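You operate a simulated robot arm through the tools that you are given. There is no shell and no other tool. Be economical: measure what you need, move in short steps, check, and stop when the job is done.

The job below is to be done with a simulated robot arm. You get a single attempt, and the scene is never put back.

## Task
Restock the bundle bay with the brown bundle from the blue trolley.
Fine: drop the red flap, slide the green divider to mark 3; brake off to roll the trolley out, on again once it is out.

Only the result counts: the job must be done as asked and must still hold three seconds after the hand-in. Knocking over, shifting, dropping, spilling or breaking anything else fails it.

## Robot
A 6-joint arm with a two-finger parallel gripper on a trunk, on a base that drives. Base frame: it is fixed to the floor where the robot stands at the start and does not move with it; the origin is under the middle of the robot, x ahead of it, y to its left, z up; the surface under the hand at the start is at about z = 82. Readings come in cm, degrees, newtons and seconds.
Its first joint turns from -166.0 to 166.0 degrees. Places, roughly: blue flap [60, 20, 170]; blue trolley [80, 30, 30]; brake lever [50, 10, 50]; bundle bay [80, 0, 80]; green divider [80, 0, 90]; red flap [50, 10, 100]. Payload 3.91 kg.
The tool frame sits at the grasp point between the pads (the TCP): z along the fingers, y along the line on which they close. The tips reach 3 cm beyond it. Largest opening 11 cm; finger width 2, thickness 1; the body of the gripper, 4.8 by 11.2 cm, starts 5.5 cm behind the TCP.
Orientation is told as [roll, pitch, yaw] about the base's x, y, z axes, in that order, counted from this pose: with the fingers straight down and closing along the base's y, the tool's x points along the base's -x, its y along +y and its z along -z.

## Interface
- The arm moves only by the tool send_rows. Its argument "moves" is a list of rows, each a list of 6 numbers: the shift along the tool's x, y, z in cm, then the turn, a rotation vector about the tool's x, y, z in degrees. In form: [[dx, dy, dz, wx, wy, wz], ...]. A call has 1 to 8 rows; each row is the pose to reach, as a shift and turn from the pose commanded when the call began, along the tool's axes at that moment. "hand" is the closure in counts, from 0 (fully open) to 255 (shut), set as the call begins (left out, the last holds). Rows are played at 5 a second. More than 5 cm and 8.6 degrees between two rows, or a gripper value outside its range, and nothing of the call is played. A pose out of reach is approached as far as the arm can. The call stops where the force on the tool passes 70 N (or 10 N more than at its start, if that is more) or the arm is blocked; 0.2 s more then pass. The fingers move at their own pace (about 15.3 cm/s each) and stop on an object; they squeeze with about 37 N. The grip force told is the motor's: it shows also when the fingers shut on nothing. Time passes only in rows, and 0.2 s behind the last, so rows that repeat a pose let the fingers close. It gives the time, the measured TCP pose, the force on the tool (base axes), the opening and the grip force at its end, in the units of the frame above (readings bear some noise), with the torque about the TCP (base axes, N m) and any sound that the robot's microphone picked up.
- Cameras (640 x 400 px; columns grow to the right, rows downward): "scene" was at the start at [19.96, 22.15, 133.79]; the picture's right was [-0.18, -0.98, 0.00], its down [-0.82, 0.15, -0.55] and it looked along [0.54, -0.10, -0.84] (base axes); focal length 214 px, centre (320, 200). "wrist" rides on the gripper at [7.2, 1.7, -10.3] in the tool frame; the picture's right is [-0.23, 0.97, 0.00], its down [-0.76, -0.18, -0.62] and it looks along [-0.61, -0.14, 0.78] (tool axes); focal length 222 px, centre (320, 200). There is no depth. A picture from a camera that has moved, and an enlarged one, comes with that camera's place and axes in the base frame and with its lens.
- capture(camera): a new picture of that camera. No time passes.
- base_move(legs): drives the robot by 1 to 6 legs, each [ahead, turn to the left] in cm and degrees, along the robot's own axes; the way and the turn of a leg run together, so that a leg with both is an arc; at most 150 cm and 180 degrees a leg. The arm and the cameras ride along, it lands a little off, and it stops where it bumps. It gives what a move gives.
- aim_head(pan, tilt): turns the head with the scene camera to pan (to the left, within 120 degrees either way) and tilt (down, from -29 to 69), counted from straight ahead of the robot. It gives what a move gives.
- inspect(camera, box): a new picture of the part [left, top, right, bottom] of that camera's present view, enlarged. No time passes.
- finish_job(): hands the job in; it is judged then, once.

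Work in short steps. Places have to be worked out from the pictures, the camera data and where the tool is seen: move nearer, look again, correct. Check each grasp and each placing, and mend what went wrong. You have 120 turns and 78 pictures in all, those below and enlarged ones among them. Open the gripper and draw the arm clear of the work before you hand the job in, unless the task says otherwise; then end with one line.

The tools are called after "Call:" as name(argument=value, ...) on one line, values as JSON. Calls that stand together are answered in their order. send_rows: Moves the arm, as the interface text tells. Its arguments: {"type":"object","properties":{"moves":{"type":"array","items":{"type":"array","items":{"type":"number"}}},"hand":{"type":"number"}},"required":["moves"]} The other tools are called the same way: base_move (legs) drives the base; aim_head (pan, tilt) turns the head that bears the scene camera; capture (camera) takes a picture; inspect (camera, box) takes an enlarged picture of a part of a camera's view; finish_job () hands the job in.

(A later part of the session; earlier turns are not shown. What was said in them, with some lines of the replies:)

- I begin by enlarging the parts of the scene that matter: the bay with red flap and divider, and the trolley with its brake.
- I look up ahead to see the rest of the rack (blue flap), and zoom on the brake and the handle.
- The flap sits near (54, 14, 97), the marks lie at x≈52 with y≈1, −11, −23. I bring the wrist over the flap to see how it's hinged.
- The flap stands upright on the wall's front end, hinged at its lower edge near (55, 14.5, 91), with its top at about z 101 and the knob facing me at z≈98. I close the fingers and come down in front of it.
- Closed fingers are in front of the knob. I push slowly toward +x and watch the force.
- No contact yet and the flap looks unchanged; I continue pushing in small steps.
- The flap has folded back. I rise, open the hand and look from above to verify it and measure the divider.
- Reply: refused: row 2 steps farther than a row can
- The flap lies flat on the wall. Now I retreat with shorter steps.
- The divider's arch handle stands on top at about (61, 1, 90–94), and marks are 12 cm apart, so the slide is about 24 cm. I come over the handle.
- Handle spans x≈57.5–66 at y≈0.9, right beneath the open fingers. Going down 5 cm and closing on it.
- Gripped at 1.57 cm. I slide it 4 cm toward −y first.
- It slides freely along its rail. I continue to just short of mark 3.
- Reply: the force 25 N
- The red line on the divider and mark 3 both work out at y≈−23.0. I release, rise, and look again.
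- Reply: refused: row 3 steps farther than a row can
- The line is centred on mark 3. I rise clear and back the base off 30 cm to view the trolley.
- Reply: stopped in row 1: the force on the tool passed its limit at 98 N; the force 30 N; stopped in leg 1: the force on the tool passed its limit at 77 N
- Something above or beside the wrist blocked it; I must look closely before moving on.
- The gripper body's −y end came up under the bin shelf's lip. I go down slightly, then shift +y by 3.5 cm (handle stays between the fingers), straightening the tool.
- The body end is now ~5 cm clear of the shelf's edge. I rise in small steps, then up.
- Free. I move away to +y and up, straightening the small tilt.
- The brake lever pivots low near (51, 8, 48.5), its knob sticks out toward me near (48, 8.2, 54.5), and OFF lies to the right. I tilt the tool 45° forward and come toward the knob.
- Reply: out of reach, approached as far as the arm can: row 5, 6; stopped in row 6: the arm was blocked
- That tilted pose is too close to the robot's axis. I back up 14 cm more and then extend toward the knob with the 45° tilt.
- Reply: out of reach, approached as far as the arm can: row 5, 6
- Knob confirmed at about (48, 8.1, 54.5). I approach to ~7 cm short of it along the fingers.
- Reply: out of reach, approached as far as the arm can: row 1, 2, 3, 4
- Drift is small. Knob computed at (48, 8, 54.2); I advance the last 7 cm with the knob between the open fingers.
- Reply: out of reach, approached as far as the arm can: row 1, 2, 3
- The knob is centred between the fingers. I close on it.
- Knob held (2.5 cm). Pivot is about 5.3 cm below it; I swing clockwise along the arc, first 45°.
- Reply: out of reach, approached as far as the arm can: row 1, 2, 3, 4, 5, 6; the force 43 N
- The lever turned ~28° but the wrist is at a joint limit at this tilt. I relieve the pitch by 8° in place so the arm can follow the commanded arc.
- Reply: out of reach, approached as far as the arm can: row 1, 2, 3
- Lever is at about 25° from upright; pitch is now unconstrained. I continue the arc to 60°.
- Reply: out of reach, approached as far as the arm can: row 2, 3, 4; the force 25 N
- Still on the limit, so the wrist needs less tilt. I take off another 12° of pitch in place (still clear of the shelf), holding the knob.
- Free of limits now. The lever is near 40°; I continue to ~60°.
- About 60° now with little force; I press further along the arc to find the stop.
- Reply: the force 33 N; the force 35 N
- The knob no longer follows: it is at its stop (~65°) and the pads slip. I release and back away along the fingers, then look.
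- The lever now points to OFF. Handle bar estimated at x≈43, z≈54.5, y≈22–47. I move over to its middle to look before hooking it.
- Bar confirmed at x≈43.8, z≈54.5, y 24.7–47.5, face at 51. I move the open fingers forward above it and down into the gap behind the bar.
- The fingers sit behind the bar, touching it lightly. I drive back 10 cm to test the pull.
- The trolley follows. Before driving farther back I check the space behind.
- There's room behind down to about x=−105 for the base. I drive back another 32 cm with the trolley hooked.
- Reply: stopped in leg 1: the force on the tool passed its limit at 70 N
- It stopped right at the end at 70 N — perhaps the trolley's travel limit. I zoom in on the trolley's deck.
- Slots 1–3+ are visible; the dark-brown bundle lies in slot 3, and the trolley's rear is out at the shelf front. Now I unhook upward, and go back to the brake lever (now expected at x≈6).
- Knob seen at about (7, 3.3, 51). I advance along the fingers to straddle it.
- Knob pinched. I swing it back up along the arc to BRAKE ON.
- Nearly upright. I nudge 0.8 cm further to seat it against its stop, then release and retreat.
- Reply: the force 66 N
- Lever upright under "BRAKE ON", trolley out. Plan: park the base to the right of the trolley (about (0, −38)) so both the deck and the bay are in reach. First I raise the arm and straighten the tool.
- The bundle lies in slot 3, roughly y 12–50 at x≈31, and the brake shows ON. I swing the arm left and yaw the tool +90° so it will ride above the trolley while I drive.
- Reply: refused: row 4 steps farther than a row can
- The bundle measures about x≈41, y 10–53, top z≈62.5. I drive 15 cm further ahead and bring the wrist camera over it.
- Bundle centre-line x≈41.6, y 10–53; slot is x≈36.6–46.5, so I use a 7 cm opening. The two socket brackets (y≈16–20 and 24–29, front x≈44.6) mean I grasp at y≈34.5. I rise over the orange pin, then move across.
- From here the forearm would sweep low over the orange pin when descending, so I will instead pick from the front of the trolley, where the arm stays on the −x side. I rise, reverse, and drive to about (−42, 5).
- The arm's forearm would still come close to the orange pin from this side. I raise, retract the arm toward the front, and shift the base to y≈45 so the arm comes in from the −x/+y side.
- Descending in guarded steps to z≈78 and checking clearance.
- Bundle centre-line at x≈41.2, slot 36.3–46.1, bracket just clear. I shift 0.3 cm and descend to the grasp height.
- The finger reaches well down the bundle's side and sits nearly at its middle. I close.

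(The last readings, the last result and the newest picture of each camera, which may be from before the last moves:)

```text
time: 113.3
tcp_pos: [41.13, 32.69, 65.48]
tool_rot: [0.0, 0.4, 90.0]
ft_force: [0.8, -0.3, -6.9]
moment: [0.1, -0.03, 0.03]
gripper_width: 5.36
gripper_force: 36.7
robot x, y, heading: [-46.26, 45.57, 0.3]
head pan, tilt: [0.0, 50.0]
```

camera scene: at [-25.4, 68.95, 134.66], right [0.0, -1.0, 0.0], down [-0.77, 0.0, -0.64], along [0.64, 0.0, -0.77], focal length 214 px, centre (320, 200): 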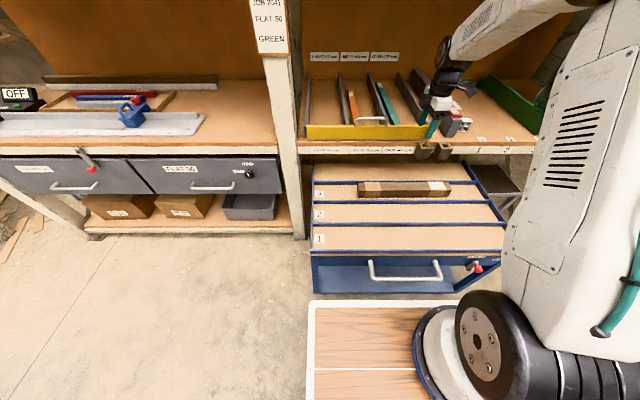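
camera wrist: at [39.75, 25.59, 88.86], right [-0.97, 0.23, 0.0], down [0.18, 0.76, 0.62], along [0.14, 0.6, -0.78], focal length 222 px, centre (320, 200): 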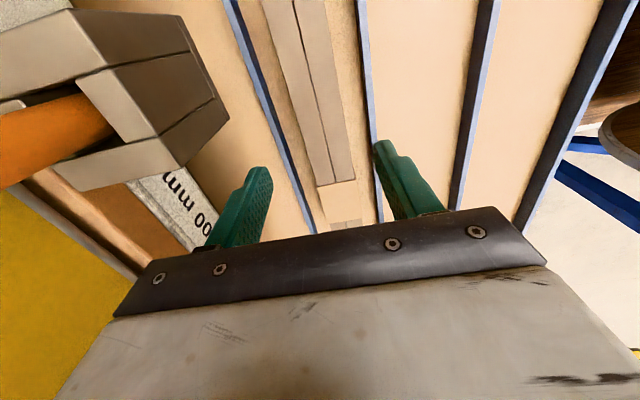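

Held securely (7 N, well balanced). I lift clear of the slot, shift 5 cm toward −x away from the brackets, then lift.

Call:
send_rows(moves=[[0, 0.3, -2, 0, 0, 0], [0, 2.5, -2.7, 0, 0, 0], [0, 5.5, -3.5, 0, 0, 0], [0, 7, -7, 0, 0, 0], [0, 8, -11.5, 0, 0, 0], [0, 9, -16, 0, 0, 0], [0, 10, -20.5, 0, 0, 0], [0, 11, -25, 0, 0, 0]])

Call:
capture(camera="scene")

```text
time: 115.2
tcp_pos: [30.19, 32.86, 90.44]
tool_rot: [0.0, 0.4, 90.0]
ft_force: [0.6, 0.6, -7.3]
moment: [0.14, 0.02, -0.02]
gripper_width: 5.37
gripper_force: 37.1
robot x, y, heading: [-45.74, 45.75, 0.2]
head pan, tilt: [0.0, 50.0]
```

```text
9 pictures are left
camera scene: at [-25.29, 68.93, 134.64], right [0.0, -1.0, 0.0], down [-0.77, 0.0, -0.64], along [0.64, 0.0, -0.77], focal length 214 px, centre (320, 200)
```

scene: 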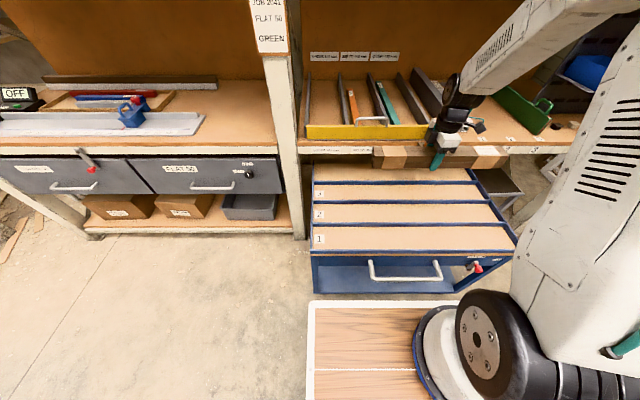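

The bundle is held level. I raise it to z≈106 and reverse 30 cm to get room to turn it.

Call:
send_rows(moves=[[0, 0, -4, 0, 0, 0], [0, 0, -8, 0, 0, 0], [0, 0, -12, 0, 0, 0], [0, 0, -16, 0, 0, 0]])

Call:
base_move(legs=[[-30, 0]])

Call:
send_rows(moves=[[-3.75, -0.5, 0, 0, 0, 7.5], [-7.5, -1, 0, 0, 0, 15], [-11.2, -1.5, 0, 0, 0, 22.5], [-15, -2, 0, 0, 0, 30], [-18.7, -2.5, 0, 0, 0, 37.5], [-22.5, -3, 0, 0, 0, 45], [-26.2, -3.5, 0, 0, 0, 52.5], [-30, -4, 0, 0, 0, 60]])

```text
time: 116.2
tcp_pos: [30.2, 32.91, 106.66]
tool_rot: [-0.1, 0.3, 90.0]
ft_force: [-0.1, 0.3, -6.3]
moment: [0.13, 0.04, 0.04]
gripper_width: 5.34
gripper_force: 37.3
robot x, y, heading: [-46.28, 45.6, 0.2]
head pan, tilt: [0.0, 50.0]
```

```text
time: 118.2
tcp_pos: [-0.2, 33.03, 106.64]
tool_rot: [0.0, 0.4, 90.1]
ft_force: [-0.7, 0.1, -7.0]
moment: [0.12, 0.0, 0.03]
gripper_width: 5.37
gripper_force: 37.0
robot x, y, heading: [-76.0, 45.43, 0.3]
head pan, tilt: [0.0, 50.0]
```

```text
time: 120.0
tcp_pos: [3.72, 62.91, 106.45]
tool_rot: [-0.4, 0.2, 30.0]
ft_force: [0.3, -0.5, -6.5]
moment: [0.07, -0.09, 0.01]
gripper_width: 5.34
gripper_force: 37.1
robot x, y, heading: [-76.12, 45.32, 0.3]
head pan, tilt: [0.0, 50.0]
```

Call:
send_rows(moves=[[-2.3, 3, 0, 0, 0, 7.5], [-4.6, 6, 0, 0, 0, 15], [-6.9, 9, 0, 0, 0, 22.5], [-9.2, 12, 0, 0, 0, 30]])

Call:
base_move(legs=[[0, 70], [-87, 0], [0, -70.3]])

```text
time: 121.0
tcp_pos: [5.64, 77.93, 106.48]
tool_rot: [-0.3, 0.0, 0.0]
ft_force: [0.2, -0.7, -6.2]
moment: [0.01, -0.08, 0.02]
gripper_width: 5.35
gripper_force: 36.4
robot x, y, heading: [-76.34, 45.49, 0.4]
head pan, tilt: [0.0, 50.0]
```

```text
time: 131.7
tcp_pos: [-23.69, -4.88, 106.47]
tool_rot: [-0.3, 0.0, -0.9]
ft_force: [0.5, -0.2, -6.6]
moment: [0.0, -0.1, -0.01]
gripper_width: 5.37
gripper_force: 36.4
robot x, y, heading: [-106.16, -36.03, -0.8]
head pan, tilt: [0.0, 50.0]
```

The bundle now points along x at y≈−5. I drive straight ahead 102 cm so it passes over the open bay at z≈106.

Call:
base_move(legs=[[70, 0.4]])

Call:
capture(camera="scene")

```text
time: 135.5
tcp_pos: [46.22, -5.75, 106.32]
tool_rot: [-0.4, 0.0, -0.8]
ft_force: [0.4, 0.4, -6.1]
moment: [-0.01, -0.11, 0.01]
gripper_width: 5.34
gripper_force: 36.8
robot x, y, heading: [-36.62, -36.54, -0.5]
head pan, tilt: [0.0, 50.0]
```

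```text
8 pictures are left
camera scene: at [-15.42, -13.63, 134.64], right [-0.01, -1.0, 0.0], down [-0.77, 0.01, -0.64], along [0.64, -0.01, -0.77], focal length 214 px, centre (320, 200)
```

scene: 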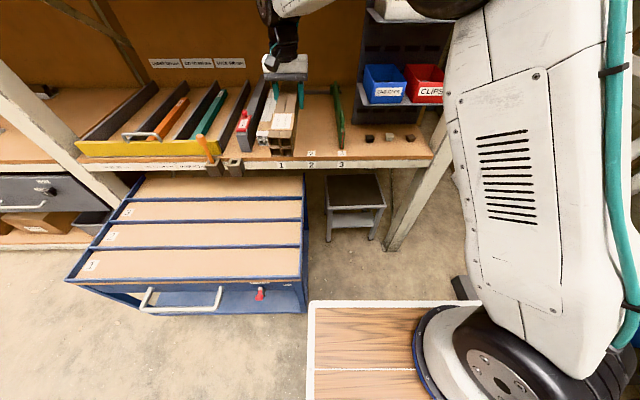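

The elbow needs care near the bin rack, so I drive only 24 cm more and will extend the arm for the rest.

Call:
base_move(legs=[[24, 0.6]])

Call:
capture(camera="scene")

```text
time: 137.3
tcp_pos: [69.87, -4.88, 106.36]
tool_rot: [-0.3, 0.0, -0.2]
ft_force: [-0.2, 0.4, -7.0]
moment: [0.05, -0.09, -0.01]
gripper_width: 5.35
gripper_force: 37.0
robot x, y, heading: [-12.56, -36.99, -0.3]
head pan, tilt: [0.0, 50.0]
```

```text
7 pictures are left
camera scene: at [8.38, -13.53, 134.64], right [0.0, -1.0, 0.0], down [-0.77, 0.0, -0.64], along [0.64, 0.0, -0.77], focal length 214 px, centre (320, 200)
```

scene: 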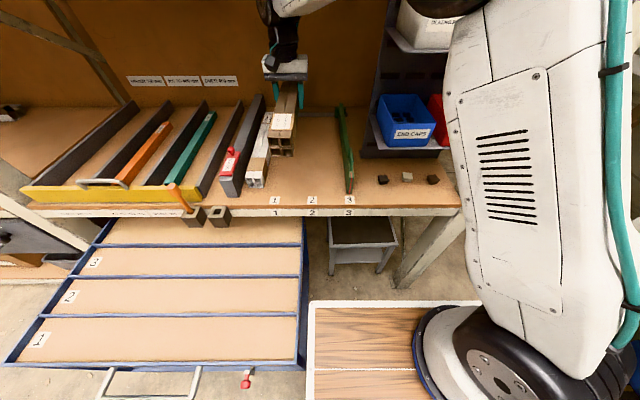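

The bundle hangs above the free part of the bay. I extend to x≈77, y≈−6.4, and lower to z≈92.

Call:
send_rows(moves=[[-3.5, -0.7, 0, 0, 0, 0], [-7.5, -1.5, 0, 0, 0, 0], [-7.5, -1.5, 4, 0, 0, 0], [-7.5, -1.5, 8, 0, 0, 0], [-7.5, -1.5, 12, 0, 0, 0], [-7.5, -1.5, 14.5, 0, 0, 0]])

Call:
inspect(camera="scene", box=[200, 20, 480, 220])

```text
time: 138.7
tcp_pos: [77.35, -6.37, 91.83]
tool_rot: [-0.3, -0.1, -0.2]
ft_force: [-0.7, 0.0, -6.1]
moment: [-0.01, -0.1, 0.01]
gripper_width: 5.34
gripper_force: 36.8
robot x, y, heading: [-12.49, -37.03, 0.1]
head pan, tilt: [0.0, 50.0]
```

```text
2.00 times, centred on (340, 120) of scene
camera zoom: at [8.35, -13.54, 134.65], right [0.0, -1.0, 0.0], down [-0.77, 0.0, -0.64], along [0.64, 0.0, -0.77], focal length 429 px, centre (280, 360)
```

zoom: 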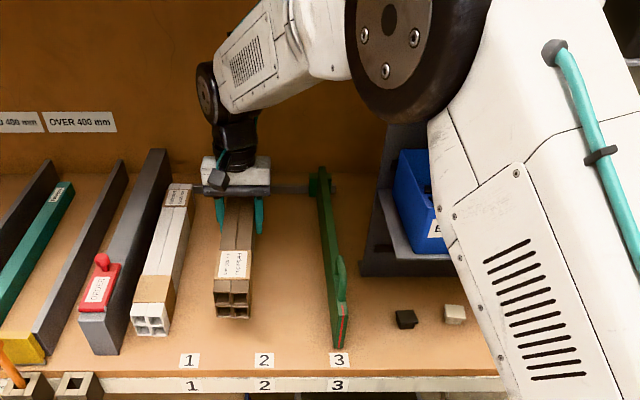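

Well placed between the white bundle and the divider. I lower slowly toward contact.

Call:
send_rows(moves=[[0, 0, 2, 0, 0, 0], [0, 0, 4, 0, 0, 0], [0, 0, 5.5, 0, 0, 0], [0, 0, 6, 0, 0, 0]])

Call:
send_rows(moves=[[0, 0, 0.3, 0, 0, 0], [0, 0, 0.6, 0, 0, 0]])

```text
time: 139.7
tcp_pos: [77.39, -6.48, 85.87]
tool_rot: [-0.4, -0.1, -0.2]
ft_force: [0.3, 0.6, -5.8]
moment: [0.04, -0.1, -0.02]
gripper_width: 5.35
gripper_force: 36.9
robot x, y, heading: [-12.15, -37.18, -0.0]
head pan, tilt: [0.0, 50.0]
```

```text
time: 140.3
tcp_pos: [77.32, -6.44, 85.36]
tool_rot: [-0.3, -0.1, -0.2]
ft_force: [0.1, -0.8, -6.5]
moment: [0.0, -0.12, -0.01]
gripper_width: 5.32
gripper_force: 37.1
robot x, y, heading: [-12.26, -36.89, -0.2]
head pan, tilt: [0.0, 50.0]
```

Call:
send_rows(moves=[[0, 0, 0.3, 0, 0, 0], [0, 0, 0.6, 0, 0, 0]])

```text
time: 140.9
tcp_pos: [77.42, -6.44, 84.97]
tool_rot: [-0.2, -0.2, -0.2]
ft_force: [-3.8, -3.6, 19.8]
moment: [0.58, 0.91, 0.14]
gripper_width: 5.35
gripper_force: 37.2
robot x, y, heading: [-12.63, -37.11, 0.0]
head pan, tilt: [0.0, 50.0]
```

Contact with the shelf. I open and rise straight up.

Call:
send_rows(moves=[[0, 0, -0.3, 0, 0, 0], [0, 0, -0.3, 0, 0, 0], [0, 0, -0.3, 0, 0, 0]], hand=60)

Call:
send_rows(moves=[[0, 0, -3, 0, 0, 0], [0, 0, -7, 0, 0, 0], [0, 0, -11.5, 0, 0, 0], [0, 0, -16, 0, 0, 0], [0, 0, -20.5, 0, 0, 0], [0, 0, -24, 0, 0, 0]])

Call:
inspect(camera="scene", box=[200, 20, 480, 220])

```text
time: 141.7
tcp_pos: [77.31, -6.5, 85.01]
tool_rot: [-0.3, -0.1, -0.2]
ft_force: [8.2, -5.0, 11.0]
moment: [0.31, -0.12, -0.34]
gripper_width: 8.13
gripper_force: 0.0
robot x, y, heading: [-12.35, -36.91, 0.0]
head pan, tilt: [0.0, 50.0]
```

```text
time: 143.1
tcp_pos: [77.44, -6.52, 108.94]
tool_rot: [-0.3, 0.0, -0.3]
ft_force: [0.4, -0.3, 0.3]
moment: [-0.01, 0.0, 0.0]
gripper_width: 8.42
gripper_force: 0.1
robot x, y, heading: [-12.45, -36.78, 0.0]
head pan, tilt: [0.0, 50.0]
```

```text
2.00 times, centred on (340, 120) of scene
camera zoom: at [8.37, -13.54, 134.65], right [0.0, -1.0, 0.0], down [-0.77, 0.0, -0.64], along [0.64, 0.0, -0.77], focal length 429 px, centre (280, 360)
```

zoom: 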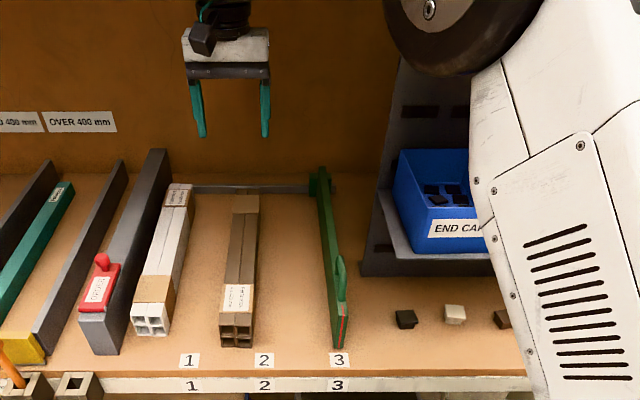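

The bundle rests straight in the bay, flap down, divider at 3. I open the hand fully, reverse the base clear, and take a last overview.

Call:
base_move(legs=[[-60, 0]])

Call:
send_rows(moves=[[0, 0, 0, 0, 0, 0], [0, 0, 0, 0, 0, 0]], hand=0)

Call:
inspect(camera="scene", box=[120, 40, 480, 265])

```text
time: 146.5
tcp_pos: [16.77, -6.17, 109.04]
tool_rot: [-0.3, 0.0, -0.1]
ft_force: [-0.7, -0.5, 0.5]
moment: [0.05, -0.02, 0.01]
gripper_width: 8.41
gripper_force: 0.1
robot x, y, heading: [-73.22, -37.09, -0.2]
head pan, tilt: [0.0, 50.0]
```

```text
time: 147.1
tcp_pos: [16.75, -6.38, 109.01]
tool_rot: [-0.4, -0.1, 0.0]
ft_force: [-0.5, -0.1, -0.2]
moment: [0.02, -0.02, -0.01]
gripper_width: 11.01
gripper_force: 0.1
robot x, y, heading: [-72.9, -37.26, 0.2]
head pan, tilt: [0.0, 50.0]
```

```text
1.78 times, centred on (300, 152) of scene
camera zoom: at [-52.3, -13.54, 134.65], right [0.0, -1.0, 0.0], down [-0.77, 0.0, -0.64], along [0.64, 0.0, -0.77], focal length 381 px, centre (356, 284)
```

zoom: 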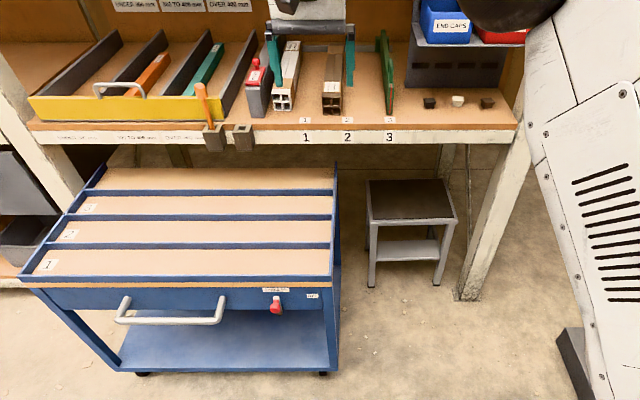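

The overview shows the trolley out with the brake lever upright at ON, the bundle in the bay, the flap down and the divider at mark 3. Nothing else looks disturbed, so I hand in.

Call:
finish_job()

```text
The job is handed in.
```

The brown bundle is in the bundle bay, the red flap is down, the green divider is at mark 3, and the trolley is rolled out with its brake on.
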